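You operate a simulated robot arm through the tools that you are given. There is no shell and no other tool.

Carry out the task below with a simulated robot arm. There is one attempt and no reset: what you move stays moved.

Task
Wipe the green smear off the bench, then lay the wrapped bunch there.
Fine: use the blue pad and put it back; the bench's empty end; both wings open; the wrap keeps its band; the bunches in the grey tray and papers in the rack stay. What is to be rubbed or washed off counts as gone when no trace of it is left.

The check looks at the end state, three seconds after you hand in, the way a careful person would. Anything else that was tipped, shoved, dropped, spilled or broken makes it a failure.

Robot
A 6-joint arm with a fingered hand, fixed in place. Base frame: the origin is on the floor under the middle of its stand, x ahead of it, y to its left, z up; the work surface is at about z = 0.846. Units: m, degrees, N and s.
With the tool pointing down near the work surface it reaches from about 0.3 to 0.82 m from the base axis. Its first joint turns from -166.0 to 166.0 degrees. Payload 4 kg.
The tool frame sits at the grasp point between the pads (the TCP): z along the fingers, y along the line on which they close. The tips reach 0.026 m beyond it. The gripper opens to 0.132 m; its body begins 0.073 m behind the TCP. The gripper is a hand of 5 fingers: y runs from the thumb to the fingers, the wrist lies at [0, 0, -0.239] in the tool frame, and closing takes about 1.5 s.
Orientation is that of the tool frame in the base frame, as a unit quaternion [w, x, y, z]. With the fingers straight down and closing along the base's y, the tool's x points along the base's -x, its y along +y and its z along -z.

Tools
- The arm moves only by the tool drive_tool. Its argument "deltas" is a list of rows, each a list of 2 entries, a list of its own where there are three numbers: the turn, a rotation vector about the base's x, y, z in degrees, then the shift along the base's x, y, z in m. In form: [[[ax, ay, az], [dx, dy, dz]], ...]. A call has 1 to 20 rows; each row shifts and turns the commanded pose from where the row before left it. "gripper" is the opening, from 0 (shut) to 1 (fully open), set as the call begins (left out, the last holds). Rows are played at 5 a second. More than 0.05 m and 8.6 degrees between two rows, or a gripper value outside its range, and nothing of the call is played. A pose out of reach is approached as far as the arm can. The call stops where the force on the tool passes 40 N (or 10 N more than at its start, if that is more) or the arm is blocked; 0.2 s more then pass. The fingers move at their own pace (about 0.045 m/s each) and stop on an object; they squeeze with about 23 N. The grip force told is the motor's: it shows also when the fingers shut on nothing. Time passes only in rows, and 0.2 s behind the last, so rows that do not move let the fingers close. The reply holds the time, the measured pose of the TCP, the force on the tool along the base axes, the opening and the grip force, in the units named above and with some noise, with the torque about the TCP (base axes, N m) and any sound that the robot's microphone picked up.
- Cameras (640 x 400 px; columns grow to the right, rows downward): "scene" is fixed at [0.0504, 0.4996, 1.5979]; the picture's right is [-0.69, -0.72, 0.00], its down [-0.56, 0.54, -0.63] and it looks along [0.45, -0.44, -0.78] (base axes); focal length 308 px, centre (320, 200). "wrist" rides on the gripper at [0.085, 0.002, -0.097] in the tool frame; the picture's right is [-0.02, 1.00, 0.00], its down [-0.75, -0.02, -0.66] and it looks along [-0.66, -0.01, 0.75] (tool axes); focal length 270 px, centre (320, 200). There is no depth. A picture from a camera that has moved, and an enlarged one, comes with that camera's place and axes in the base frame and with its lens.
- snapshot(camera): a new picture of that camera. No time passes.
- finger_targets(finger1, finger2, finger3, finger4, thumb_bend): sets how far each is bent, from 0 (flat) to 1 (curled in); at 0.3 the hand is open as for a grip, at 0.7 the pads meet at the TCP. One left out holds its place. A second passes; each finger stops where it meets its share of the squeeze, and holds until it gets a number again. A gripper value or a shape takes the hand back. It gives what a move gives, with no picture; readings hold the bend of each and the force on the fingers (four entries, about 0 where the hand has none), thumb and palm.
- grasp_type(shape): the hand has 5 fingers and takes this shape, open, in about a second: jaw (thumb against the fingers, like two jaws); tri (thumb and two fingers); tip (a fingertip pinch); poke (one finger out to press); point (the index stretched); flat (the hand flat); cup (the hand cupped); fist (a fist). The gripper value then closes the fingers along that shape, each until it touches; the sizes above hold for jaw. It gives what a move gives, with no picture.
- close_up(camera, box): a new picture of the part [left, top, right, bottom] of that camera's present view, enlarged. No time passes.
- sign_off(): hands the job in; it is judged then, once.

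Nothing tells you positions but the pictures and the camera data. Unless the task says otherwise, let go and move clear before handing in.

The tools are called after "Request:" by a JSON object that holds its "api" and its "payload". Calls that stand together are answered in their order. drive_tool: Moves the arm, as the interface text tells. Its arguments: {"type":"object","properties":{"deltas":{"type":"array","items":{"type":"array"}},"gripper":{"type":"number"}},"required":["deltas"]} The other tools are called the same way: grasp_type (shape) gives the hand a shape; finger_targets (finger1, finger2, finger3, finger4, thumb_bend) moves the fingers one by one; snapshot (camera) takes a picture; close_up (camera, box) takes an enlarged picture of a part of a camera's view; sign_off () hands the job in.

At the start:

```text
clock: 0.0
position: [0.4545, 0.0864, 1.2331]
tool_rot: [0.0, -0.001, 1.0, 0.0]
wrist_force: [-0.6, 0.7, 0.2]
moment: [0.0, -0.02, 0.0]
opening: 0.1317
finger_force: 0.0
shape: jaw
bend: [0.3, 0.3, 0.3, 0.3, 0.3]
finger forces: [0.1, 0.0, 0.0, 0.0, 0.1, 0.0]
```

scene: 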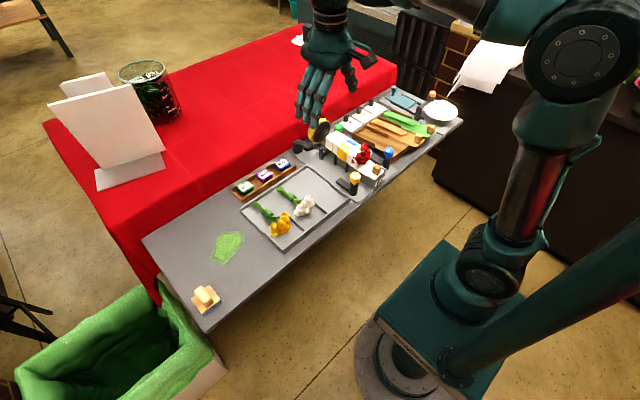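
wrist: 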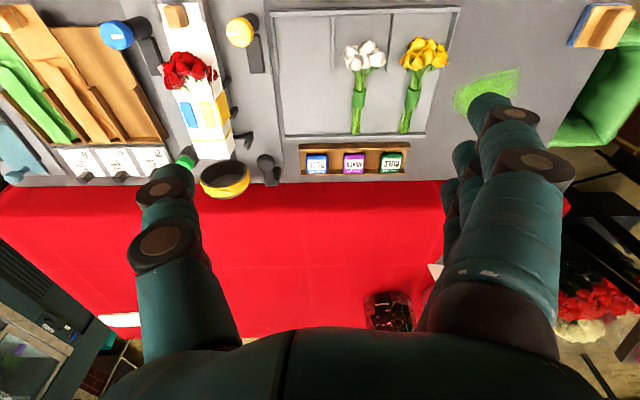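

I see a long grey bench in front of the robot, with a green smear near its left end, a sponge-like block with a blue underside at the far left corner, a grey tray with two bunches, and some kind of fixture with clamps holding a wrapped red bunch. I'll look closer before moving.

Request:
{"api": "close_up", "payload": {"camera": "scene", "box": [280, 80, 480, 205]}}

Request:
{"api": "close_up", "payload": {"camera": "scene", "box": [140, 140, 360, 340]}}

Request:
{"api": "close_up", "payload": {"camera": "wrist", "box": [0, 0, 320, 200]}}

Request:
{"api": "close_up", "payload": {"camera": "wrist", "box": [260, 0, 640, 200]}}

```text
3.20 times, centred on (380, 142) of scene
camera zoom: at [0.0504, 0.4996, 1.5979], right [-0.69, -0.72, 0.0], down [-0.56, 0.54, -0.63], along [0.45, -0.44, -0.78], focal length 984 px, centre (128, 384)
```

zoom: 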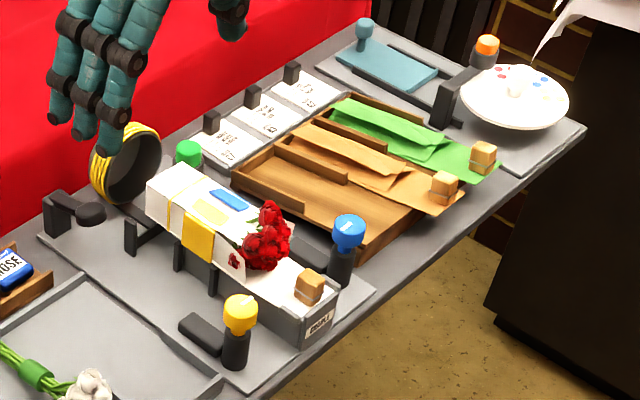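

```text
2.00 times, centred on (250, 240) of scene
camera zoom: at [0.0504, 0.4996, 1.5979], right [-0.69, -0.72, 0.0], down [-0.56, 0.54, -0.63], along [0.45, -0.44, -0.78], focal length 615 px, centre (460, 120)
```

zoom: 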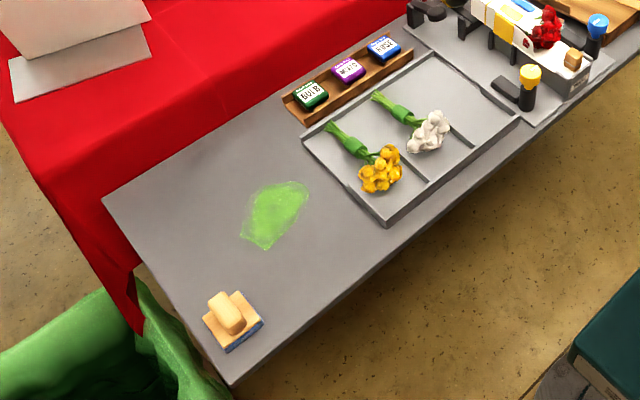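

```text
2.00 times, centred on (160, 100) of wrist
camera zoom: at [0.3704, 0.0871, 1.3312], right [0.02, 1.0, 0.0], down [0.75, -0.02, 0.66], along [0.66, -0.01, -0.75], focal length 541 px, centre (640, 400)
```

zoom: 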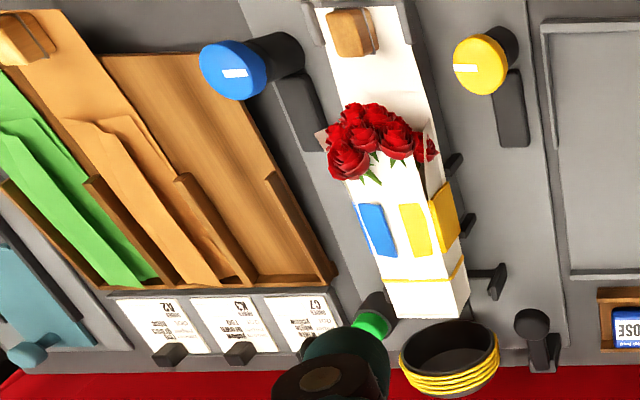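

```text
1.68 times, centred on (450, 100) of wrist
camera zoom: at [0.3704, 0.0871, 1.3312], right [0.02, 1.0, 0.0], down [0.75, -0.02, 0.66], along [0.66, -0.01, -0.75], focal length 455 px, centre (101, 368)
```

zoom: 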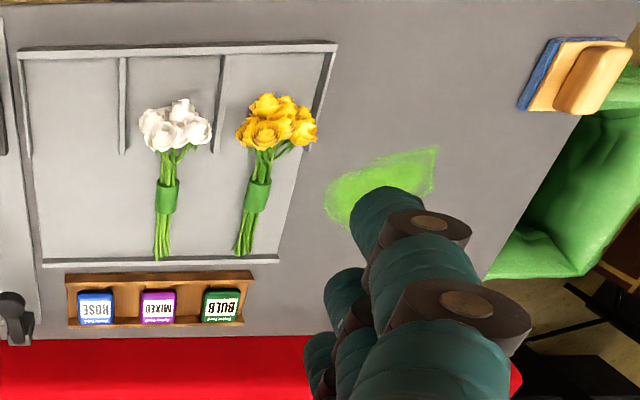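

The wrapped roses lie in a jig near (0.52, -0.10), the smear is at about (0.54, 0.375) and the pad at about (0.44, 0.50). I'll bring the wrist camera closer to the jig for a look at the wings, band and clips.

Request:
{"api": "drive_tool", "payload": {"deltas": [[[0, 0, 0], [-0.016, -0.03, -0.014]], [[0, 0, 0], [-0.016, -0.03, -0.014]], [[0, 0, 0], [-0.016, -0.03, -0.014]], [[0, 0, 0], [-0.016, -0.03, -0.014]], [[0, 0, 0], [-0.016, -0.03, -0.014]], [[0, 0, 0], [-0.016, -0.03, -0.014]]]}}

Request:
{"api": "snapshot", "payload": {"camera": "wrist"}}

```text
clock: 1.4
position: [0.3588, -0.0923, 1.1471]
tool_rot: [0.0, -0.001, 1.0, -0.001]
wrist_force: [-0.4, -0.3, -0.5]
moment: [0.01, -0.02, 0.02]
opening: 0.1317
finger_force: 0.1
shape: jaw
bend: [0.3, 0.3, 0.3, 0.3, 0.3]
finger forces: [0.1, 0.0, 0.0, 0.0, 0.0, 0.1]
```

```text
taken
camera wrist: at [0.2739, -0.0913, 1.2463], right [0.02, 1.0, 0.0], down [0.75, -0.01, 0.66], along [0.66, -0.01, -0.75], focal length 270 px, centre (320, 200)
```

wrist: 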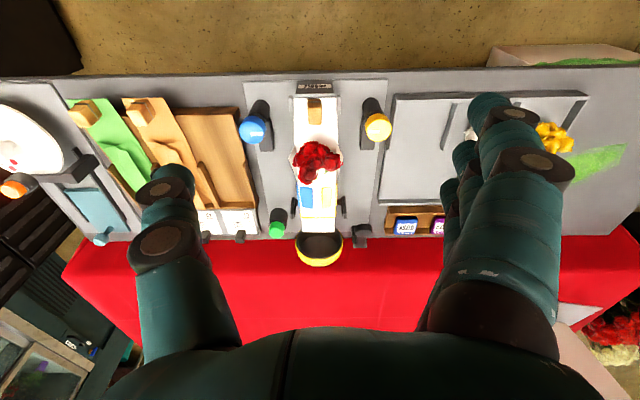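

The jig is now centred in view. I'll enlarge it.

Request:
{"api": "close_up", "payload": {"camera": "wrist", "box": [220, 70, 420, 280]}}

Request:
{"api": "close_up", "payload": {"camera": "wrist", "box": [270, 80, 370, 180]}}

Request:
{"api": "close_up", "payload": {"camera": "scene", "box": [280, 100, 420, 210]}}

```text
1.90 times, centred on (320, 175) of wrist
camera zoom: at [0.2739, -0.0913, 1.2463], right [0.02, 1.0, 0.0], down [0.75, -0.01, 0.66], along [0.66, -0.01, -0.75], focal length 515 px, centre (320, 248)
```

zoom: 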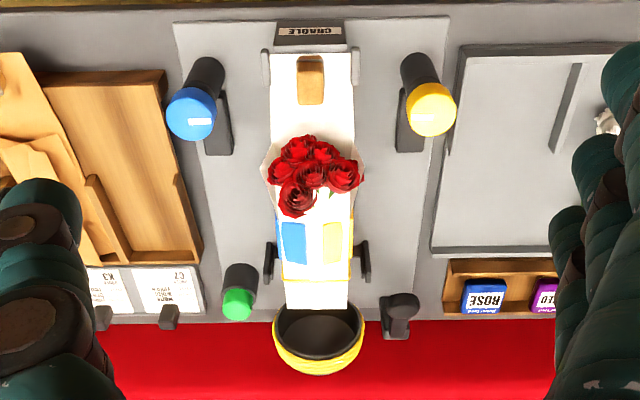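

```text
4.00 times, centred on (320, 130) of wrist
camera zoom: at [0.2739, -0.0913, 1.2463], right [0.02, 1.0, 0.0], down [0.75, -0.01, 0.66], along [0.66, -0.01, -0.75], focal length 1081 px, centre (320, 480)
```

zoom: 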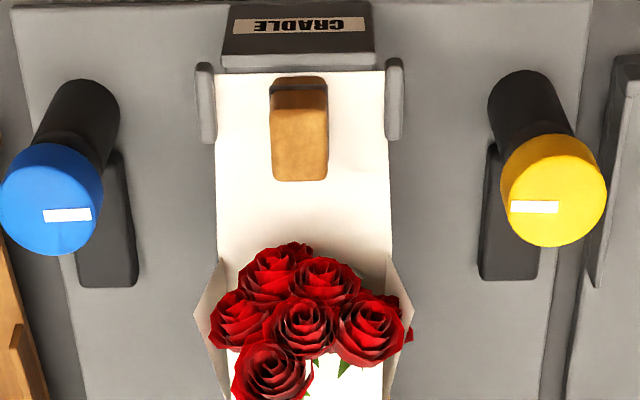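

```text
3.64 times, centred on (350, 155) of scene
camera zoom: at [0.0504, 0.4996, 1.5979], right [-0.69, -0.72, 0.0], down [-0.56, 0.54, -0.63], along [0.45, -0.44, -0.78], focal length 1118 px, centre (211, 364)
```

zoom: 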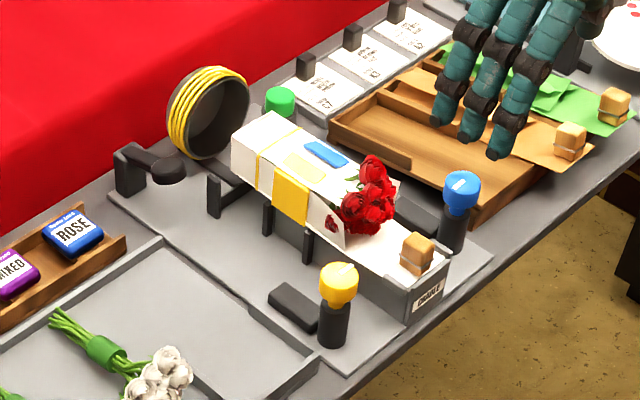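

The cradle holds white paper with the roses, with coloured pads on top and blue and yellow knobs at its near corners. I'll view it from the side to understand the wings.

Request:
{"api": "drive_tool", "payload": {"deltas": [[[0, 0, -8.2], [0.0147, 0.014, -0.008]], [[0, 0, -8.2], [0.0147, 0.014, -0.008]], [[0, 0, -8.2], [0.0147, 0.014, -0.008]], [[0, 0, -8.2], [0.0147, 0.014, -0.008]], [[0, 0, -8.2], [0.0147, 0.014, -0.008]], [[0, 0, -8.2], [0.0147, 0.014, -0.008]], [[0, 0, -8.2], [0.0147, 0.014, -0.008]], [[0, 0, -8.2], [0.0147, 0.014, -0.008]], [[0, 0, -8.2], [0.0147, 0.014, -0.008]], [[0, 0, -8.2], [0.0147, 0.014, -0.008]], [[0, 0, -8.2], [0.0147, 0.014, -0.008]]]}}

Request:
{"api": "snapshot", "payload": {"camera": "wrist"}}

Request:
{"api": "close_up", "payload": {"camera": "wrist", "box": [220, 100, 420, 260]}}

```text
clock: 3.8
position: [0.5185, 0.0595, 1.0614]
tool_rot: [0.0, 0.709, 0.705, 0.0]
wrist_force: [0.4, -0.3, 0.4]
moment: [-0.01, 0.03, 0.03]
opening: 0.1319
finger_force: 0.0
shape: jaw
bend: [0.3, 0.3, 0.3, 0.3, 0.3]
finger forces: [0.0, 0.0, 0.0, 0.0, 0.1, 0.0]
```

```text
taken
camera wrist: at [0.5211, 0.1451, 1.1601], right [1.0, -0.03, 0.0], down [-0.02, -0.75, 0.66], along [-0.02, -0.66, -0.75], focal length 270 px, centre (320, 200)
```

wrist: 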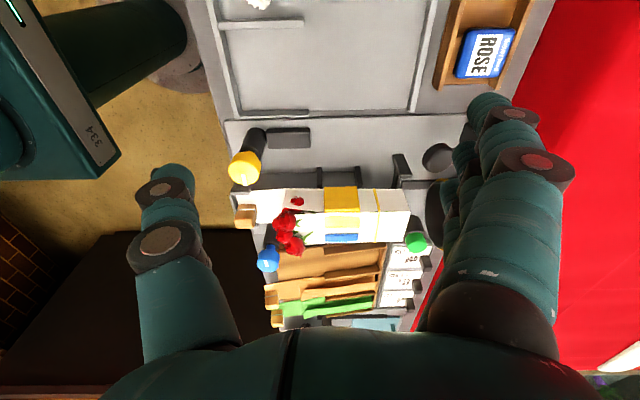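

```text
2.50 times, centred on (320, 180) of wrist
camera zoom: at [0.5211, 0.1451, 1.1601], right [1.0, -0.03, 0.0], down [-0.02, -0.75, 0.66], along [-0.02, -0.66, -0.75], focal length 676 px, centre (320, 250)
```

zoom: 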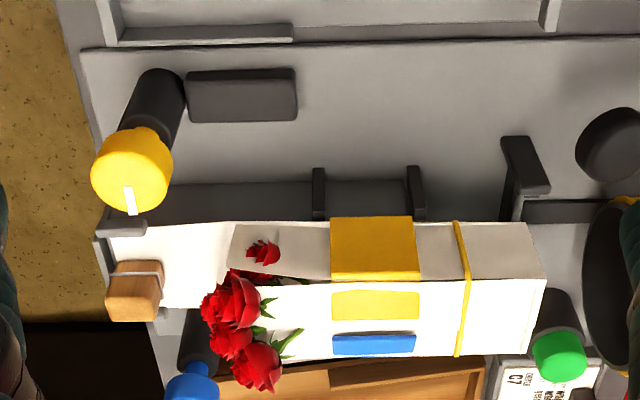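

From this side I see a large yellow plate on the wrap's flank with a yellow strip on top, and a blue one opposite. I'll get a few more views.

Request:
{"api": "close_up", "payload": {"camera": "scene", "box": [300, 110, 400, 205]}}

Request:
{"api": "close_up", "payload": {"camera": "wrist", "box": [270, 150, 370, 260]}}

```text
4.21 times, centred on (350, 158) of scene
camera zoom: at [0.0504, 0.4996, 1.5979], right [-0.69, -0.72, 0.0], down [-0.56, 0.54, -0.63], along [0.45, -0.44, -0.78], focal length 1295 px, centre (194, 379)
```

zoom: 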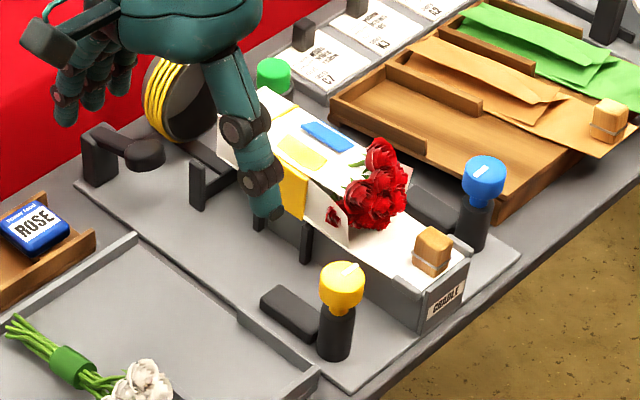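

```text
3.64 times, centred on (320, 205) of wrist
camera zoom: at [0.5211, 0.1451, 1.1601], right [1.0, -0.03, 0.0], down [-0.02, -0.75, 0.66], along [-0.02, -0.66, -0.75], focal length 983 px, centre (320, 182)
```

zoom: 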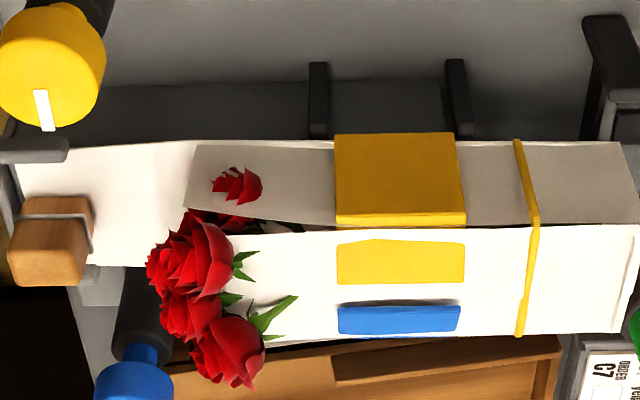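

I'll circle around to the opposite (-y) side for another view of the blue wing.

Request:
{"api": "drive_tool", "payload": {"deltas": [[[0, 0, 8.2], [-0.0147, -0.014, 0.008]], [[0, 0, 8.2], [-0.0147, -0.014, 0.008]], [[0, 0, 8.2], [-0.0147, -0.014, 0.008]], [[0, 0, 8.2], [-0.0147, -0.014, 0.008]], [[0, 0, 8.2], [-0.0147, -0.014, 0.008]], [[0, 0, 8.2], [-0.0147, -0.014, 0.008]], [[0, 0, 8.2], [-0.0147, -0.014, 0.008]], [[0, 0, 8.2], [-0.0147, -0.014, 0.008]], [[0, 0, 8.2], [-0.0147, -0.014, 0.008]], [[0, 0, 8.2], [-0.0147, -0.014, 0.008]], [[0, 0, 8.2], [-0.0147, -0.014, 0.008]]]}}

Request:
{"api": "drive_tool", "payload": {"deltas": [[[0, 0, 8.2], [0.0147, -0.017, -0.008]], [[0, 0, 8.2], [0.0147, -0.017, -0.008]], [[0, 0, 8.2], [0.0147, -0.017, -0.008]], [[0, 0, 8.2], [0.0147, -0.017, -0.008]], [[0, 0, 8.2], [0.0147, -0.017, -0.008]], [[0, 0, 8.2], [0.0147, -0.017, -0.008]], [[0, 0, 8.2], [0.0147, -0.017, -0.008]], [[0, 0, 8.2], [0.0147, -0.017, -0.008]], [[0, 0, 8.2], [0.0147, -0.017, -0.008]], [[0, 0, 8.2], [0.0147, -0.017, -0.008]], [[0, 0, 8.2], [0.0147, -0.017, -0.008]]]}}

Request:
{"api": "snapshot", "payload": {"camera": "wrist"}}

Request:
{"api": "close_up", "payload": {"camera": "wrist", "box": [220, 100, 420, 260]}}

```text
clock: 6.2
position: [0.3597, -0.0957, 1.1479]
tool_rot: [0.0, -0.002, 1.0, 0.0]
wrist_force: [-0.2, 0.7, 0.4]
moment: [-0.01, 0.0, 0.02]
opening: 0.1319
finger_force: 0.1
shape: jaw
bend: [0.3, 0.3, 0.3, 0.3, 0.3]
finger forces: [0.0, 0.1, 0.0, 0.0, 0.0, 0.0]
```

```text
clock: 8.6
position: [0.5711, -0.2578, 1.1246]
tool_rot: [0.014, -0.701, 0.713, 0.023]
wrist_force: [-0.1, 0.6, 0.1]
moment: [-0.05, -0.01, 0.03]
opening: 0.1318
finger_force: 0.0
shape: jaw
bend: [0.3, 0.3, 0.3, 0.3, 0.3]
finger forces: [0.0, 0.0, 0.1, 0.0, 0.0, 0.0]
out of reach, approached as far as the arm can: row 8, 9, 10, 11
```

```text
taken
camera wrist: at [0.5691, -0.3486, 1.2183], right [-1.0, 0.04, 0.01], down [0.04, 0.72, 0.7], along [0.02, 0.7, -0.72], focal length 270 px, centre (320, 200)
```

wrist: 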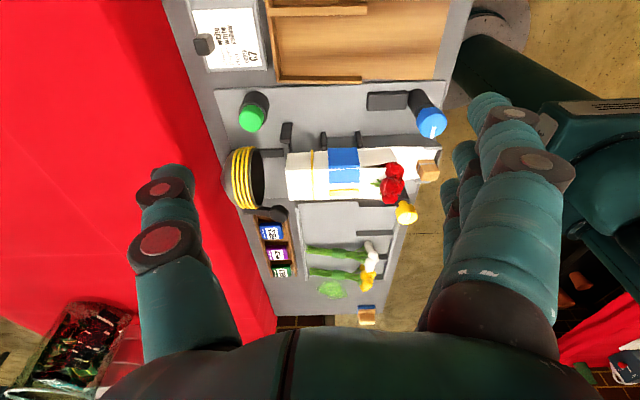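

```text
2.50 times, centred on (320, 180) of wrist
camera zoom: at [0.5691, -0.3486, 1.2183], right [-1.0, 0.04, 0.01], down [0.04, 0.72, 0.7], along [0.02, 0.7, -0.72], focal length 676 px, centre (320, 250)
```

zoom: 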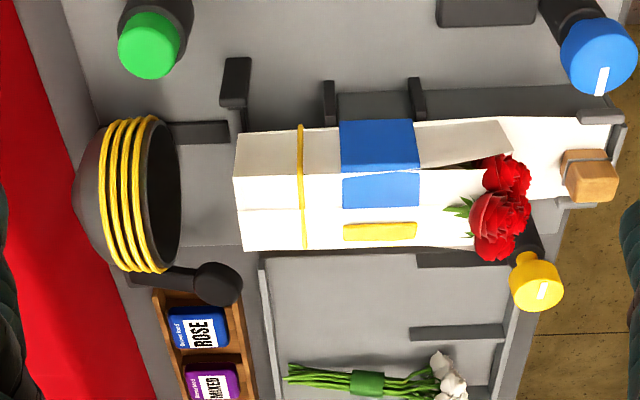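

I now see matching blue and yellow plates over both sides and the top of the wrap, so both wings look closed. I'll read the cards and look at the knobs more closely.

Request:
{"api": "close_up", "payload": {"camera": "wrist", "box": [180, 0, 280, 75]}}

Request:
{"api": "close_up", "payload": {"camera": "wrist", "box": [280, 120, 400, 220]}}

Request:
{"api": "close_up", "payload": {"camera": "wrist", "box": [350, 70, 470, 240]}}

Request:
{"api": "close_up", "payload": {"camera": "scene", "box": [280, 80, 400, 200]}}

```text
5.33 times, centred on (230, 38) of wrist
camera zoom: at [0.5691, -0.3486, 1.2183], right [-1.0, 0.04, 0.01], down [0.04, 0.72, 0.7], along [0.02, 0.7, -0.72], focal length 1442 px, centre (800, 1067)
```

zoom: 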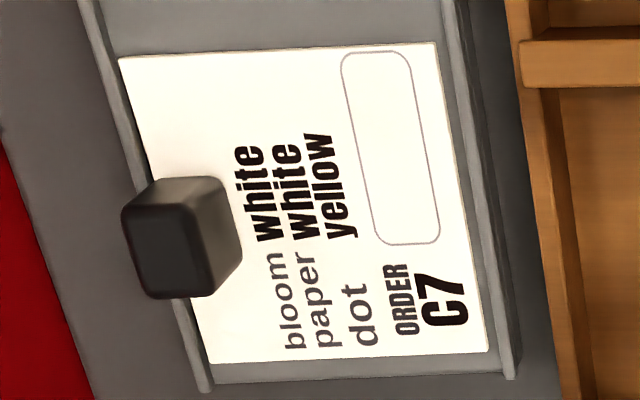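

```text
4.00 times, centred on (340, 170) of wrist
camera zoom: at [0.5691, -0.3486, 1.2183], right [-1.0, 0.04, 0.01], down [0.04, 0.72, 0.7], along [0.02, 0.7, -0.72], focal length 1081 px, centre (240, 320)
```

zoom: 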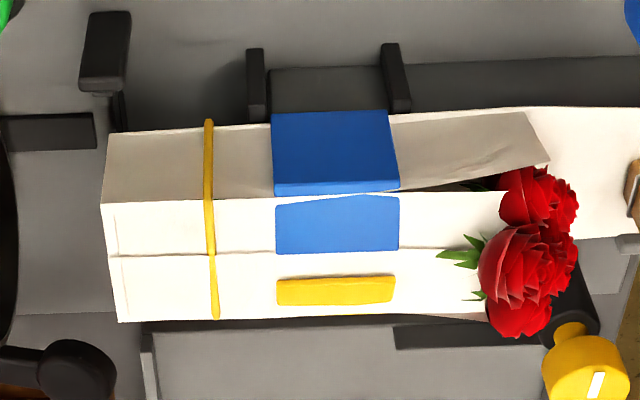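

```text
2.35 times, centred on (410, 155) of wrist
camera zoom: at [0.5691, -0.3486, 1.2183], right [-1.0, 0.04, 0.01], down [0.04, 0.72, 0.7], along [0.02, 0.7, -0.72], focal length 636 px, centre (108, 306)
```

zoom: 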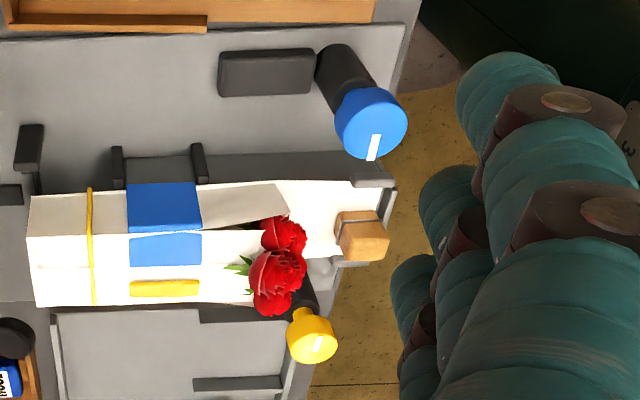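

```text
3.33 times, centred on (340, 140) of scene
camera zoom: at [0.0504, 0.4996, 1.5979], right [-0.69, -0.72, 0.0], down [-0.56, 0.54, -0.63], along [0.45, -0.44, -0.78], focal length 1025 px, centre (253, 400)
```

zoom: 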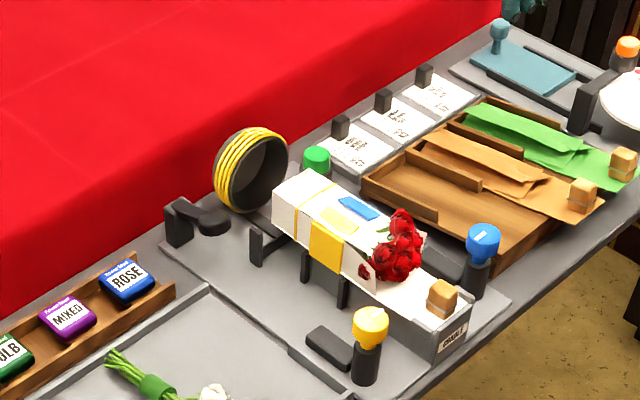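

The wings are L-shaped plates clasping the wrap, so they must be opened before the bunch can be lifted. First comes the wiping, so I'll go back over the front and move left to look at the pad and smear.

Request:
{"api": "drive_tool", "payload": {"deltas": [[[0, 0, -8.2], [-0.0147, 0.017, 0.008]], [[0, 0, -8.2], [-0.0147, 0.017, 0.008]], [[0, 0, -8.2], [-0.0147, 0.017, 0.008]], [[0, 0, -8.2], [-0.0147, 0.017, 0.008]], [[0, 0, -8.2], [-0.0147, 0.017, 0.008]], [[0, 0, -8.2], [-0.0147, 0.017, 0.008]], [[0, 0, -8.2], [-0.0147, 0.017, 0.008]], [[0, 0, -8.2], [-0.0147, 0.017, 0.008]], [[0, 0, -8.2], [-0.0147, 0.017, 0.008]], [[0, 0, -8.2], [-0.0147, 0.017, 0.008]], [[0, 0, -8.2], [-0.0147, 0.017, 0.008]]]}}

Request:
{"api": "drive_tool", "payload": {"deltas": [[[0, 0, 0], [0.0, 0.045, 0]], [[0, 0, 0], [0.0, 0.045, 0]], [[0, 0, 0], [0.0, 0.045, 0]], [[0, 0, 0], [0.0, 0.045, 0]], [[0, 0, 0], [0.0, 0.045, 0]], [[0, 0, 0], [0.0, 0.045, 0]], [[0, 0, 0], [0.0, 0.045, 0]], [[0, 0, 0], [0.0, 0.045, 0]], [[0, 0, 0], [0.0, 0.045, 0]], [[0, 0, 0], [0.0, 0.045, 0]], [[0, 0, 0], [0.0, 0.045, 0]]]}}

Request:
{"api": "snapshot", "payload": {"camera": "wrist"}}

```text
clock: 11.0
position: [0.4081, -0.0742, 1.2139]
tool_rot: [0.022, 0.012, 1.0, 0.005]
wrist_force: [0.4, 0.4, -0.1]
moment: [-0.03, 0.01, 0.01]
opening: 0.1322
finger_force: 0.1
shape: jaw
bend: [0.3, 0.3, 0.3, 0.3, 0.3]
finger forces: [0.0, 0.1, 0.0, 0.0, 0.0, 0.1]
```

```text
clock: 13.4
position: [0.426, 0.4177, 1.2157]
tool_rot: [0.017, 0.105, 0.994, 0.01]
wrist_force: [-4.1, 1.2, 0.2]
moment: [-0.13, -0.42, 0.06]
opening: 0.1321
finger_force: 0.0
shape: jaw
bend: [0.3, 0.3, 0.3, 0.3, 0.3]
finger forces: [0.1, 0.0, 0.0, 0.1, 0.1, 0.0]
out of reach, approached as far as the arm can: row 10
```

```text
taken
camera wrist: at [0.3398, 0.434, 1.3103], right [0.23, 0.97, 0.02], down [0.71, -0.18, 0.68], along [0.67, -0.14, -0.73], focal length 270 px, centre (320, 200)
```

wrist: 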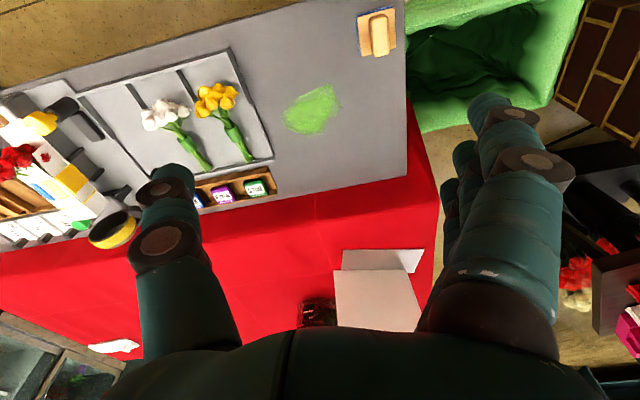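

The pad sits at the bench's front-left corner and the smear lies between it and the tray. The tool yawed a bit on that move, so I'll let it settle and re-read the pose.

Request:
{"api": "drive_tool", "payload": {"deltas": [[[0, 0, 0], [0, 0, 0]], [[0, 0, 0], [0, 0, 0]]]}}

Request:
{"api": "snapshot", "payload": {"camera": "scene"}}

Request:
{"api": "close_up", "payload": {"camera": "wrist", "box": [260, 0, 460, 150]}}

```text
clock: 14.0
position: [0.4109, 0.4236, 1.2133]
tool_rot: [0.023, 0.012, 1.0, 0.006]
wrist_force: [0.2, -0.6, 0.4]
moment: [-0.04, -0.02, -0.02]
opening: 0.1319
finger_force: 0.1
shape: jaw
bend: [0.3, 0.3, 0.3, 0.3, 0.3]
finger forces: [0.0, 0.0, 0.1, 0.0, 0.0, 0.0]
```

```text
taken
```

scene: 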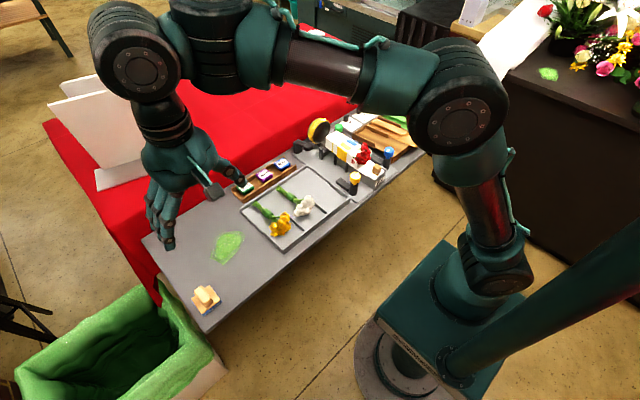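

```text
2.67 times, centred on (360, 75) of wrist
camera zoom: at [0.3212, 0.4251, 1.3078], right [0.04, 1.0, 0.01], down [0.72, -0.04, 0.69], along [0.69, -0.02, -0.72], focal length 721 px, centre (213, 533)
```

zoom: 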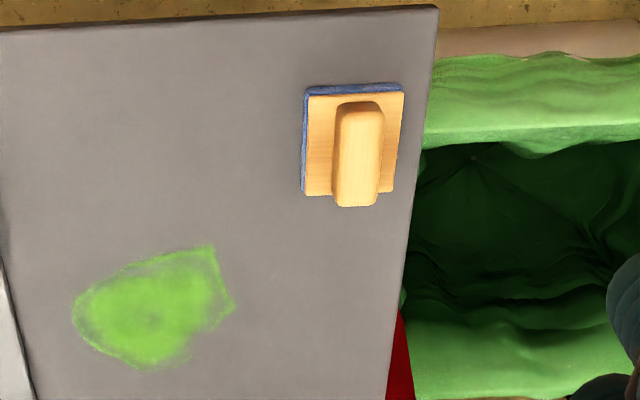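

The pad spans roughly x 0.42–0.47, y 0.477–0.529 with a handle running along x. I'll zoom the scene camera onto the pad and smear to fix heights.

Request:
{"api": "close_up", "payload": {"camera": "scene", "box": [170, 265, 250, 335]}}

Request:
{"api": "close_up", "payload": {"camera": "scene", "box": [190, 210, 270, 280]}}

```text
5.71 times, centred on (210, 300) of scene
camera zoom: at [0.0504, 0.4996, 1.5979], right [-0.69, -0.72, 0.0], down [-0.56, 0.54, -0.63], along [0.45, -0.44, -0.78], focal length 1757 px, centre (949, -371)
```

zoom: 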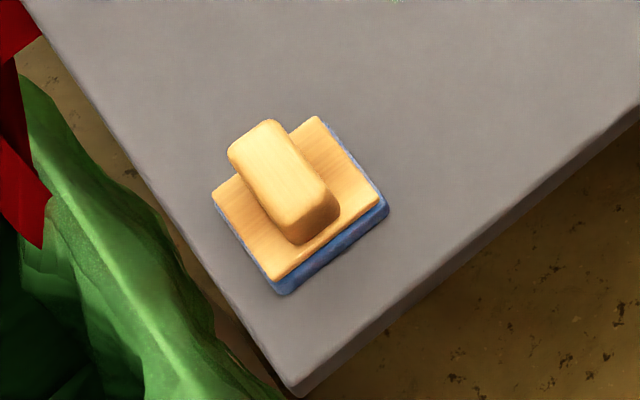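

```text
5.71 times, centred on (230, 245) of scene
camera zoom: at [0.0504, 0.4996, 1.5979], right [-0.69, -0.72, 0.0], down [-0.56, 0.54, -0.63], along [0.45, -0.44, -0.78], focal length 1757 px, centre (834, -57)
```

zoom: 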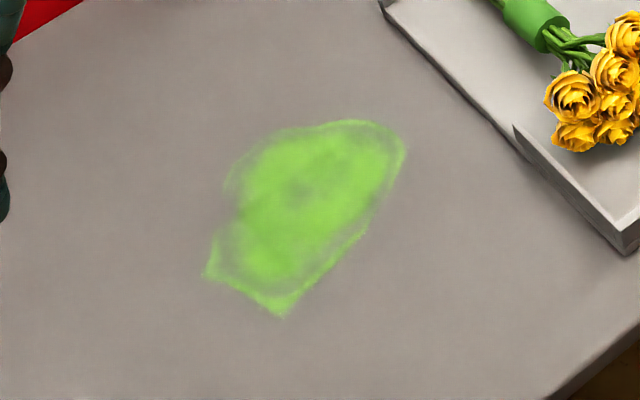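

The handle's centre is about (0.447, 0.503), with its top near z = 0.90 and the wood plate near 0.873. I'll straighten the tool and move above it.

Request:
{"api": "drive_tool", "payload": {"deltas": [[[-0.66, 2.64, 1.39], [0.006, 0.0132, -0.0355]], [[0, 0, 0], [0.006, 0.0132, -0.0355]], [[0, 0, 0], [0.006, 0.0132, -0.0355]], [[0, 0, 0], [0.006, 0.0132, -0.0355]], [[0, 0, 0], [0.006, 0.0132, -0.0355]], [[0, 0, 0], [0.006, 0.0132, -0.0355]], [[0, 0, 0], [0, 0, 0]]]}}

Request:
{"api": "snapshot", "payload": {"camera": "wrist"}}

Request:
{"api": "snapshot", "payload": {"camera": "scene"}}

```text
clock: 15.6
position: [0.4601, 0.5191, 1.0164]
tool_rot: [0.0, -0.001, 1.0, -0.002]
wrist_force: [0.9, -0.6, 0.6]
moment: [-0.01, -0.01, -0.01]
opening: 0.1317
finger_force: 0.0
shape: jaw
bend: [0.3, 0.3, 0.3, 0.3, 0.3]
finger forces: [0.0, 0.1, 0.0, 0.1, 0.0, 0.1]
out of reach, approached as far as the arm can: row 4, 5, 6
```

```text
taken
camera wrist: at [0.3769, 0.5199, 1.1152], right [0.02, 1.0, 0.0], down [0.75, -0.01, 0.66], along [0.66, -0.02, -0.75], focal length 270 px, centre (320, 200)
```

wrist: 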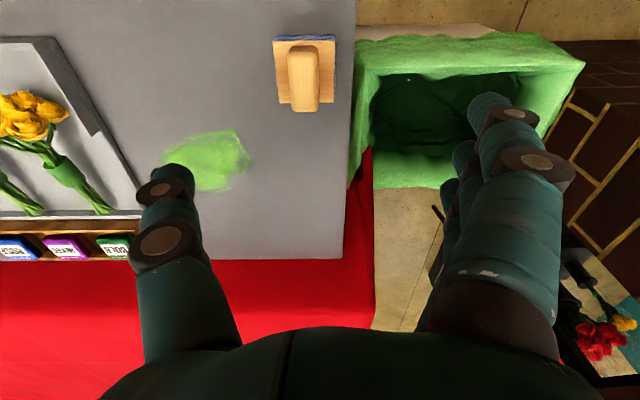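

```text
taken
```

scene: 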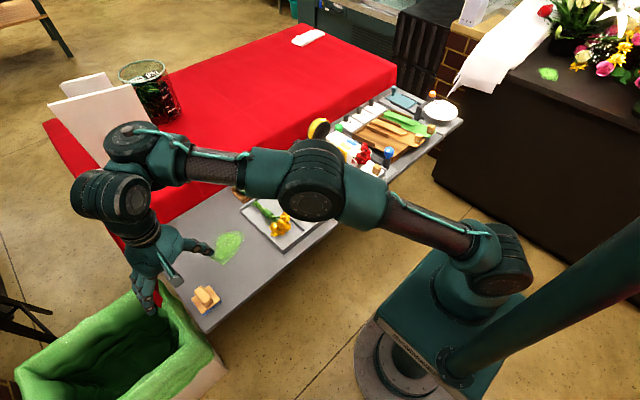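

The arm stopped short of the commanded pose and called it out of reach. I'll nudge toward the target to learn what limits it.

Request:
{"api": "drive_tool", "payload": {"deltas": [[[0, 0, 0], [-0.013, -0.016, 0.0]], [[0, 0, 0], [0, 0, 0]]]}}

```text
clock: 16.2
position: [0.457, 0.5131, 1.0268]
tool_rot: [-0.002, -0.001, 1.0, -0.003]
wrist_force: [1.3, 0.2, 0.1]
moment: [0.02, -0.03, 0.01]
opening: 0.1316
finger_force: 0.0
shape: jaw
bend: [0.3, 0.3, 0.3, 0.3, 0.3]
finger forces: [0.0, 0.0, 0.0, 0.0, 0.0, 0.0]
out of reach, approached as far as the arm can: row 1
```

It drifts outward and up rather than reaching in, which smells like a joint limit tied to hand yaw. I'll raise a little and turn the hand to test.

Request:
{"api": "drive_tool", "payload": {"deltas": [[[0, 0, 0], [0.0, 0.0, 0.04]], [[0, 0, 0], [0.0, 0.0, 0.04]], [[0, 0, 8], [0, 0, 0]], [[0, 0, 8], [0, 0, 0]], [[0, 0, 8], [0, 0, 0]], [[0, 0, 8], [0, 0, 0]], [[0, 0, 8], [0, 0, 0]], [[0, 0, 0], [0, 0, 0]]]}}

Request:
{"api": "drive_tool", "payload": {"deltas": [[[0, 0, 0], [0.0, 0.0, -0.03]], [[0, 0, 0], [0.0, 0.0, -0.03]], [[0, 0, 0], [0, 0, -0.02]], [[0, 0, 0], [0, 0, 0]]]}}

Request:
{"api": "snapshot", "payload": {"camera": "scene"}}

```text
clock: 18.0
position: [0.4578, 0.5127, 1.1059]
tool_rot: [0.001, -0.344, 0.939, 0.0]
wrist_force: [-0.5, 0.7, 0.3]
moment: [-0.03, -0.03, -0.02]
opening: 0.1319
finger_force: 0.0
shape: jaw
bend: [0.3, 0.3, 0.3, 0.3, 0.3]
finger forces: [0.0, 0.1, 0.1, 0.0, 0.1, 0.1]
```

```text
clock: 19.0
position: [0.4587, 0.515, 1.0266]
tool_rot: [0.0, -0.343, 0.939, -0.001]
wrist_force: [0.5, -0.1, -0.1]
moment: [-0.01, 0.0, 0.01]
opening: 0.1319
finger_force: 0.1
shape: jaw
bend: [0.3, 0.3, 0.3, 0.3, 0.3]
finger forces: [0.0, 0.0, 0.0, 0.1, 0.0, 0.0]
```

```text
taken
```

scene: 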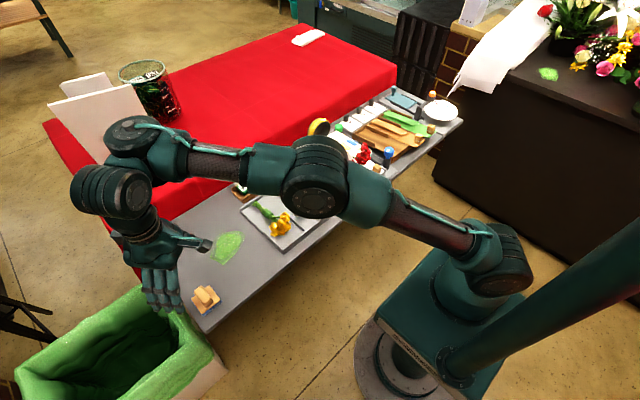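

The commanded pose resets to the actual pose after an out-of-reach row. I'll test going lower with this yaw.

Request:
{"api": "drive_tool", "payload": {"deltas": [[[0, 0, 0], [0.0, 0.0, -0.02]], [[0, 0, 0], [0.0, 0.0, -0.02]], [[0, 0, 0], [0, 0, -0.02]], [[0, 0, 0], [0, 0, 0]]]}}

```text
clock: 20.0
position: [0.4759, 0.5324, 0.978]
tool_rot: [-0.002, -0.343, 0.939, -0.001]
wrist_force: [-0.1, -0.5, 0.3]
moment: [-0.01, 0.02, -0.01]
opening: 0.1317
finger_force: 0.0
shape: jaw
bend: [0.3, 0.3, 0.3, 0.3, 0.3]
finger forces: [0.1, 0.0, 0.1, 0.1, 0.0, 0.1]
out of reach, approached as far as the arm can: row 1, 2, 3
```

The data fit a different arm branch that cannot fold inward. I'll lift, unwind the hand yaw and go back to the starting pose to compare the arm's shape with the first picture.

Request:
{"api": "drive_tool", "payload": {"deltas": [[[0, 0, 0], [0, 0, 0.045]], [[0, 0, 0], [0, 0, 0.045]], [[0, 0, -8], [0, -0.02, 0.045]], [[0, 0, -8], [0, -0.04, 0.04]], [[0, 0, -8], [0, -0.045, 0.02]], [[0, 0, -8], [0, -0.045, 0.02]], [[0, 0, -8], [0, -0.045, 0.02]], [[0, 0, 0], [0, -0.045, 0.01]], [[0, 0, 0], [-0.01, -0.045, 0.01]], [[0, 0, 0], [-0.01, -0.045, 0]], [[0, 0, 0], [0, -0.045, 0]], [[0, 0, 0], [0, -0.045, 0]], [[0, 0, 0], [0, 0, 0]]]}}

Request:
{"api": "snapshot", "payload": {"camera": "scene"}}

```text
refused: row 4 steps farther than a row can; nothing moved
```

```text
taken
```

scene: 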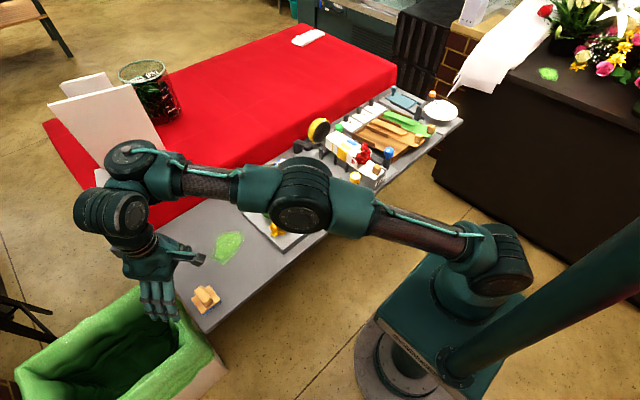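

The elbow is indeed low here. I'll redo the retreat with smaller steps.

Request:
{"api": "drive_tool", "payload": {"deltas": [[[0, 0, 0], [0, 0, 0.045]], [[0, 0, 0], [0, 0, 0.045]], [[0, 0, -8], [0, -0.02, 0.04]], [[0, 0, -8], [0, -0.03, 0.035]], [[0, 0, -8], [0, -0.04, 0.02]], [[0, 0, -8], [0, -0.04, 0.02]], [[0, 0, -8], [0, -0.04, 0.02]], [[0, 0, 0], [0, -0.045, 0.01]], [[0, 0, 0], [-0.01, -0.045, 0.01]], [[0, 0, 0], [-0.01, -0.045, 0]], [[0, 0, 0], [0, -0.045, 0]], [[0, 0, 0], [0, -0.045, 0]], [[0, 0, 0], [0, 0, 0]]]}}

Request:
{"api": "snapshot", "payload": {"camera": "scene"}}

```text
clock: 22.8
position: [0.4552, 0.1385, 1.2265]
tool_rot: [0.001, 0.0, 1.0, 0.0]
wrist_force: [-0.6, -0.3, 0.5]
moment: [0.0, -0.02, -0.04]
opening: 0.1319
finger_force: 0.1
shape: jaw
bend: [0.3, 0.3, 0.3, 0.3, 0.3]
finger forces: [0.1, 0.1, 0.0, 0.0, 0.1, 0.0]
```

```text
taken
```

scene: 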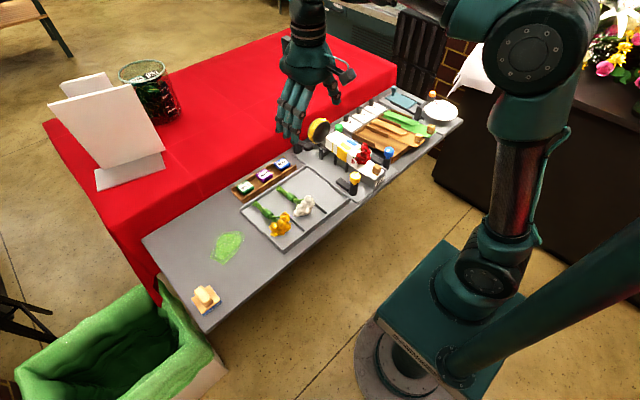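

That matches the starting elbow-up shape. I'll descend here first, then sweep left at low height, staying on this branch.

Request:
{"api": "drive_tool", "payload": {"deltas": [[[0, 0, 0], [0, 0, -0.04]], [[0, 0, 0], [0, 0, -0.04]], [[0, 0, 0], [0, 0, -0.04]], [[0, 0, 0], [0, 0, -0.04]], [[0, 0, 0], [0, 0, -0.03]], [[0, 0, 0], [0, 0, 0]]]}}

Request:
{"api": "drive_tool", "payload": {"deltas": [[[0, 0, 0], [0, 0.04, 0]], [[0, 0, 0], [0, 0.04, 0]], [[0, 0, 0], [0, 0.04, 0]], [[0, 0, 0], [0, 0.04, 0]], [[0, 0, 0], [0, 0.04, 0]], [[0, 0, 0], [0, 0, 0]]]}}

Request:
{"api": "snapshot", "payload": {"camera": "scene"}}

```text
clock: 24.2
position: [0.521, 0.1594, 1.1733]
tool_rot: [-0.006, -0.002, 1.0, -0.002]
wrist_force: [0.2, 0.2, -0.5]
moment: [0.0, 0.01, -0.01]
opening: 0.1322
finger_force: 0.1
shape: jaw
bend: [0.3, 0.3, 0.3, 0.3, 0.3]
finger forces: [0.0, 0.0, 0.0, 0.0, 0.1, 0.0]
out of reach, approached as far as the arm can: row 1, 2, 3, 4, 5
```

```text
clock: 25.6
position: [0.5224, 0.3579, 1.1706]
tool_rot: [0.001, -0.001, 1.0, 0.0]
wrist_force: [0.3, 0.3, -0.5]
moment: [0.03, -0.01, -0.01]
opening: 0.1321
finger_force: 0.0
shape: jaw
bend: [0.3, 0.3, 0.3, 0.3, 0.3]
finger forces: [0.0, 0.0, 0.0, 0.0, 0.1, 0.0]
```

```text
taken
```

scene: 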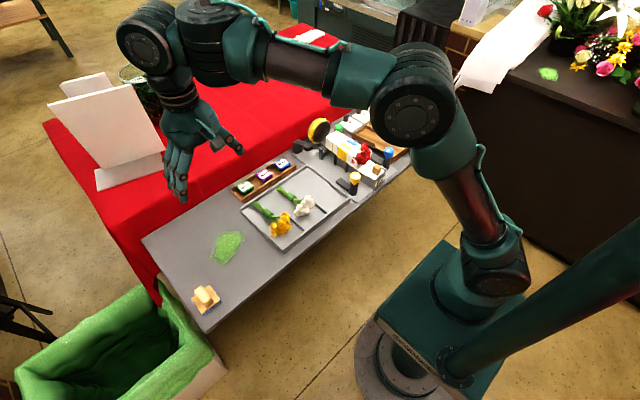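

Still blocked, so I suspect the wrist flipped when I turned the hand the other way. I'll go back near the start and turn toward the -90° side, where it worked before, then test descending.

Request:
{"api": "drive_tool", "payload": {"deltas": [[[0, 0, 0], [-0.01, -0.04, 0.01]], [[0, 0, 0], [-0.01, -0.04, 0.01]], [[0, 0, 0], [-0.01, -0.04, 0.01]], [[0, 0, 0], [-0.01, -0.04, 0.01]], [[0, 0, 0], [-0.01, -0.04, 0.01]], [[0, 0, 0], [-0.01, -0.04, 0.01]], [[0, 0, 0], [-0.01, -0.04, 0]], [[0, 0, 0], [0, 0, 0]]]}}

Request:
{"api": "drive_tool", "payload": {"deltas": [[[0, 0, -8.2], [0, 0, 0]], [[0, 0, -8.2], [0, 0, 0]], [[0, 0, -8.2], [0, 0, 0]], [[0, 0, -8.2], [0, 0, 0]], [[0, 0, -8.2], [0, 0, 0]], [[0, 0, -8.2], [0, 0, 0]], [[0, 0, -8.2], [0, 0, 0]], [[0, 0, -8.2], [0, 0, 0]], [[0, 0, -8.2], [0, 0, 0]], [[0, 0, -8.2], [0, 0, 0]], [[0, 0, -8.2], [0, 0, 0]], [[0, 0, 0], [0, 0, 0]]]}}

Request:
{"api": "snapshot", "payload": {"camera": "scene"}}

```text
clock: 27.4
position: [0.4529, 0.082, 1.2307]
tool_rot: [0.0, -0.001, 1.0, 0.0]
wrist_force: [0.3, -0.4, -0.2]
moment: [0.01, -0.01, 0.01]
opening: 0.1318
finger_force: 0.0
shape: jaw
bend: [0.3, 0.3, 0.3, 0.3, 0.3]
finger forces: [0.0, 0.0, 0.0, 0.0, 0.0, 0.1]
```

```text
clock: 30.0
position: [0.4512, 0.0795, 1.2334]
tool_rot: [-0.001, 0.709, 0.706, -0.001]
wrist_force: [0.8, -0.8, -0.2]
moment: [0.01, -0.02, -0.01]
opening: 0.1317
finger_force: 0.0
shape: jaw
bend: [0.3, 0.3, 0.3, 0.3, 0.3]
finger forces: [0.0, 0.0, 0.1, 0.0, 0.0, 0.1]
```

```text
taken
```

scene: 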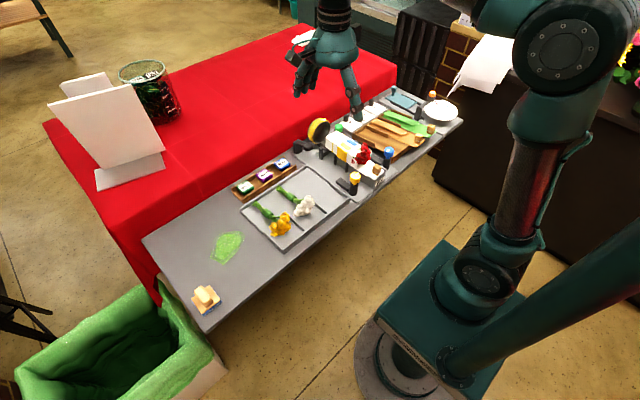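

The elbow sits a bit differently than at the start, so this is another branch. I'll test descending from here at -90° yaw.

Request:
{"api": "drive_tool", "payload": {"deltas": [[[0, 0, 0], [0.014, -0.004, -0.035]], [[0, 0, 0], [0.014, -0.004, -0.035]], [[0, 0, 0], [0.014, -0.004, -0.035]], [[0, 0, 0], [0.014, -0.004, -0.035]], [[0, 0, 0], [0.014, -0.004, -0.03]], [[0, 0, 0], [0, 0, 0]]]}}

Request:
{"api": "snapshot", "payload": {"camera": "scene"}}

```text
clock: 31.4
position: [0.5686, 0.0696, 1.1575]
tool_rot: [-0.002, 0.708, 0.707, -0.001]
wrist_force: [-1.0, -1.1, -0.8]
moment: [-0.01, -0.02, 0.0]
opening: 0.1318
finger_force: 0.0
shape: jaw
bend: [0.3, 0.3, 0.3, 0.3, 0.3]
finger forces: [0.0, 0.0, 0.0, 0.1, 0.1, 0.0]
out of reach, approached as far as the arm can: row 1, 2, 3, 4, 5
```

```text
taken
```

scene: 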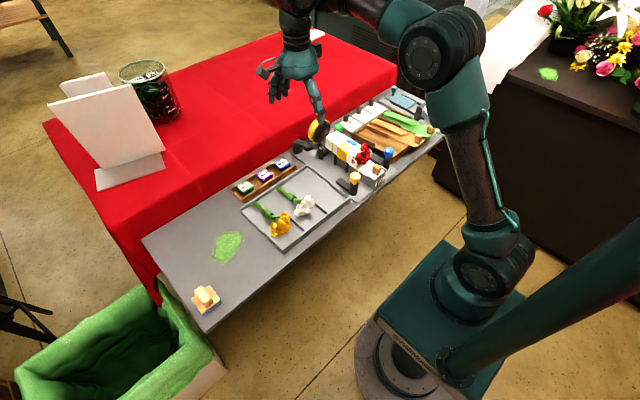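

This branch can't pitch the forearm down. I'll raise up and rotate the hand the other way in stages, watching for where it switches branch.

Request:
{"api": "drive_tool", "payload": {"deltas": [[[0, 0, 8], [-0.02, 0, 0.03]], [[0, 0, 8], [-0.02, 0, 0.03]], [[0, 0, 8], [-0.02, 0, 0.02]], [[0, 0, 8], [-0.02, 0, 0]], [[0, 0, 8], [-0.02, 0, 0]], [[0, 0, 8], [-0.015, 0, 0]], [[0, 0, 8], [0, 0, 0]], [[0, 0, 8], [0, 0, 0]], [[0, 0, 8], [0, 0, 0]], [[0, 0, 8], [0, 0, 0]], [[0, 0, 8], [0, 0, 0]], [[0, 0, 2], [0, 0, 0]], [[0, 0, 0], [0, 0, 0]]]}}

Request:
{"api": "drive_tool", "payload": {"deltas": [[[0, 0, 8], [0, 0, 0]], [[0, 0, 8], [0, 0, 0]], [[0, 0, 8], [0, 0, 0]], [[0, 0, 8], [0, 0, 0]], [[0, 0, 8], [0, 0, 0]], [[0, 0, 8], [0, 0, 0]], [[0, 0, 8], [0, 0, 0]], [[0, 0, 8], [0, 0, 0]], [[0, 0, 8], [0, 0, 0]], [[0, 0, 8], [0, 0, 0]], [[0, 0, 8], [0, 0, 0]], [[0, 0, 2], [0, 0, 0]], [[0, 0, 0], [0, 0, 0]]]}}

Request:
{"api": "snapshot", "payload": {"camera": "scene"}}

```text
clock: 34.2
position: [0.4584, 0.0687, 1.2307]
tool_rot: [0.0, 0.001, 1.0, -0.001]
wrist_force: [0.7, -0.7, 0.0]
moment: [0.0, -0.01, -0.01]
opening: 0.1318
finger_force: 0.0
shape: jaw
bend: [0.3, 0.3, 0.3, 0.3, 0.3]
finger forces: [0.1, 0.0, 0.0, 0.0, 0.0, 0.0]
out of reach, approached as far as the arm can: row 2
```

```text
clock: 37.0
position: [0.4583, 0.0681, 1.2308]
tool_rot: [0.001, -0.707, 0.707, 0.0]
wrist_force: [-0.2, -0.4, 0.3]
moment: [0.01, -0.01, -0.04]
opening: 0.132
finger_force: 0.1
shape: jaw
bend: [0.3, 0.3, 0.3, 0.3, 0.3]
finger forces: [0.1, 0.1, 0.0, 0.0, 0.0, 0.0]
```

```text
taken
```

scene: 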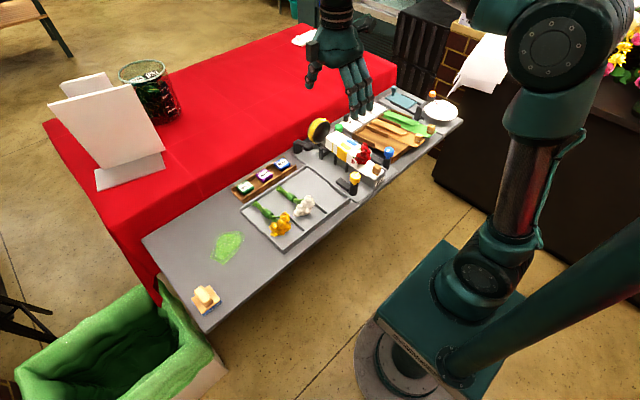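

No limit met up to +90°. I'll keep turning to find where it switches.

Request:
{"api": "drive_tool", "payload": {"deltas": [[[0, 0, 8], [0, 0, 0]], [[0, 0, 8], [0, 0, 0]], [[0, 0, 8], [0, 0, 0]], [[0, 0, 8], [0, 0, 0]], [[0, 0, 8], [0, 0, 0]], [[0, 0, 8], [0, 0, 0]], [[0, 0, 8], [0, 0, 0]], [[0, 0, 8], [0, 0, 0]], [[0, 0, 8], [0, 0, 0]], [[0, 0, 8], [0, 0, 0]], [[0, 0, 8], [0, 0, 0]], [[0, 0, 0], [0, 0, 0]]]}}

Request:
{"api": "snapshot", "payload": {"camera": "scene"}}

```text
clock: 39.6
position: [0.466, 0.0675, 1.2148]
tool_rot: [-0.001, 0.99, -0.139, 0.002]
wrist_force: [-0.1, -0.3, 0.2]
moment: [0.0, -0.02, -0.02]
opening: 0.132
finger_force: 0.0
shape: jaw
bend: [0.3, 0.3, 0.3, 0.3, 0.3]
finger forces: [0.0, 0.1, 0.0, 0.0, 0.1, 0.0]
out of reach, approached as far as the arm can: row 7, 9, 10, 11
```

```text
taken
```

scene: 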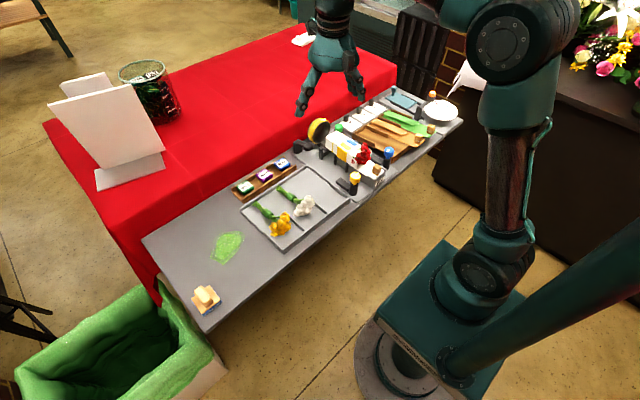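

The arm's shape changed near +165°. I'll turn back to zero yaw and test descending again.

Request:
{"api": "drive_tool", "payload": {"deltas": [[[0, 0, -8.2], [0, 0, 0]], [[0, 0, -8.2], [0, 0, 0]], [[0, 0, -8.2], [0, 0, 0]], [[0, 0, -8.2], [0, 0, 0]], [[0, 0, -8.2], [0, 0, 0]], [[0, 0, -8.2], [0, 0, 0]], [[0, 0, -8.2], [0, 0, 0]], [[0, 0, -8.2], [0, 0, 0]], [[0, 0, -8.2], [0, 0, 0]], [[0, 0, -8.2], [0, 0, 0]], [[0, 0, -8.2], [0, 0, 0]], [[0, 0, -8.2], [0, 0, 0]], [[0, 0, -8.2], [0, 0, 0]], [[0, 0, -8.2], [0, 0, 0]], [[0, 0, -8.2], [0, 0, 0]], [[0, 0, -8.2], [0, 0, 0]], [[0, 0, -8.2], [0, 0, 0]], [[0, 0, -8.2], [0, 0, 0]], [[0, 0, -8.2], [0, 0, 0]], [[0, 0, -8.2], [0, 0, 0]]]}}

Request:
{"api": "drive_tool", "payload": {"deltas": [[[0, 0, 0], [-0.012, 0.01, 0.009]], [[0, 0, 0], [0, 0.009, 0.009]], [[0, 0, 0], [0, 0, 0]]]}}

Request:
{"api": "snapshot", "payload": {"camera": "scene"}}

```text
clock: 43.8
position: [0.4661, 0.0662, 1.2159]
tool_rot: [-0.001, 0.001, 1.0, 0.0]
wrist_force: [0.3, -0.6, 0.1]
moment: [0.01, -0.01, 0.02]
opening: 0.1319
finger_force: 0.0
shape: jaw
bend: [0.3, 0.3, 0.3, 0.3, 0.3]
finger forces: [0.0, 0.0, 0.1, 0.1, 0.0, 0.0]
```

```text
clock: 44.6
position: [0.4524, 0.0849, 1.2347]
tool_rot: [-0.001, -0.001, 1.0, -0.001]
wrist_force: [0.4, 0.7, 0.5]
moment: [0.0, 0.01, -0.02]
opening: 0.132
finger_force: 0.0
shape: jaw
bend: [0.3, 0.3, 0.3, 0.3, 0.3]
finger forces: [0.0, 0.1, 0.1, 0.0, 0.0, 0.0]
```

```text
taken
```

scene: 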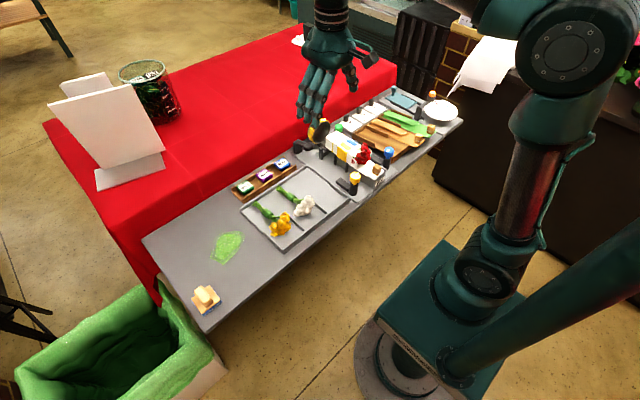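

The elbow still appears slightly different from the first picture. I'll repeat the very first move (to 0.36, -0.09, 1.15), which worked at the start, as a test.

Request:
{"api": "drive_tool", "payload": {"deltas": [[[0, 0, 0], [-0.016, -0.03, -0.014]], [[0, 0, 0], [-0.016, -0.03, -0.014]], [[0, 0, 0], [-0.016, -0.03, -0.014]], [[0, 0, 0], [-0.016, -0.03, -0.014]], [[0, 0, 0], [-0.016, -0.03, -0.014]], [[0, 0, 0], [-0.016, -0.03, -0.014]]]}}

Request:
{"api": "snapshot", "payload": {"camera": "scene"}}

```text
clock: 46.0
position: [0.3821, -0.0854, 1.2352]
tool_rot: [-0.003, -0.001, 1.0, 0.001]
wrist_force: [-0.2, -0.7, -0.1]
moment: [0.0, 0.03, 0.0]
opening: 0.132
finger_force: 0.2
shape: jaw
bend: [0.3, 0.3, 0.3, 0.3, 0.3]
finger forces: [0.0, 0.0, 0.0, 0.1, 0.0, 0.0]
out of reach, approached as far as the arm can: row 1, 2, 3, 4, 5, 6
```

```text
taken
```

scene: 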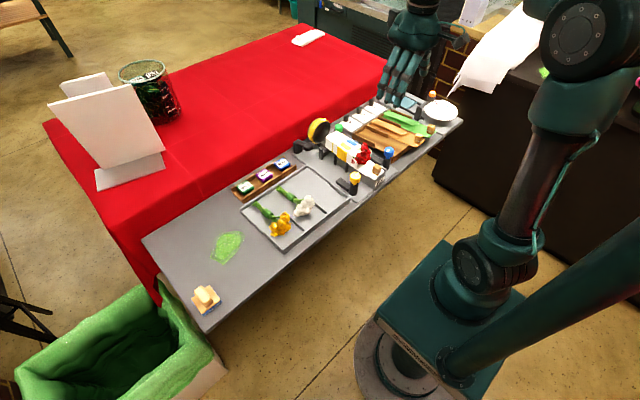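

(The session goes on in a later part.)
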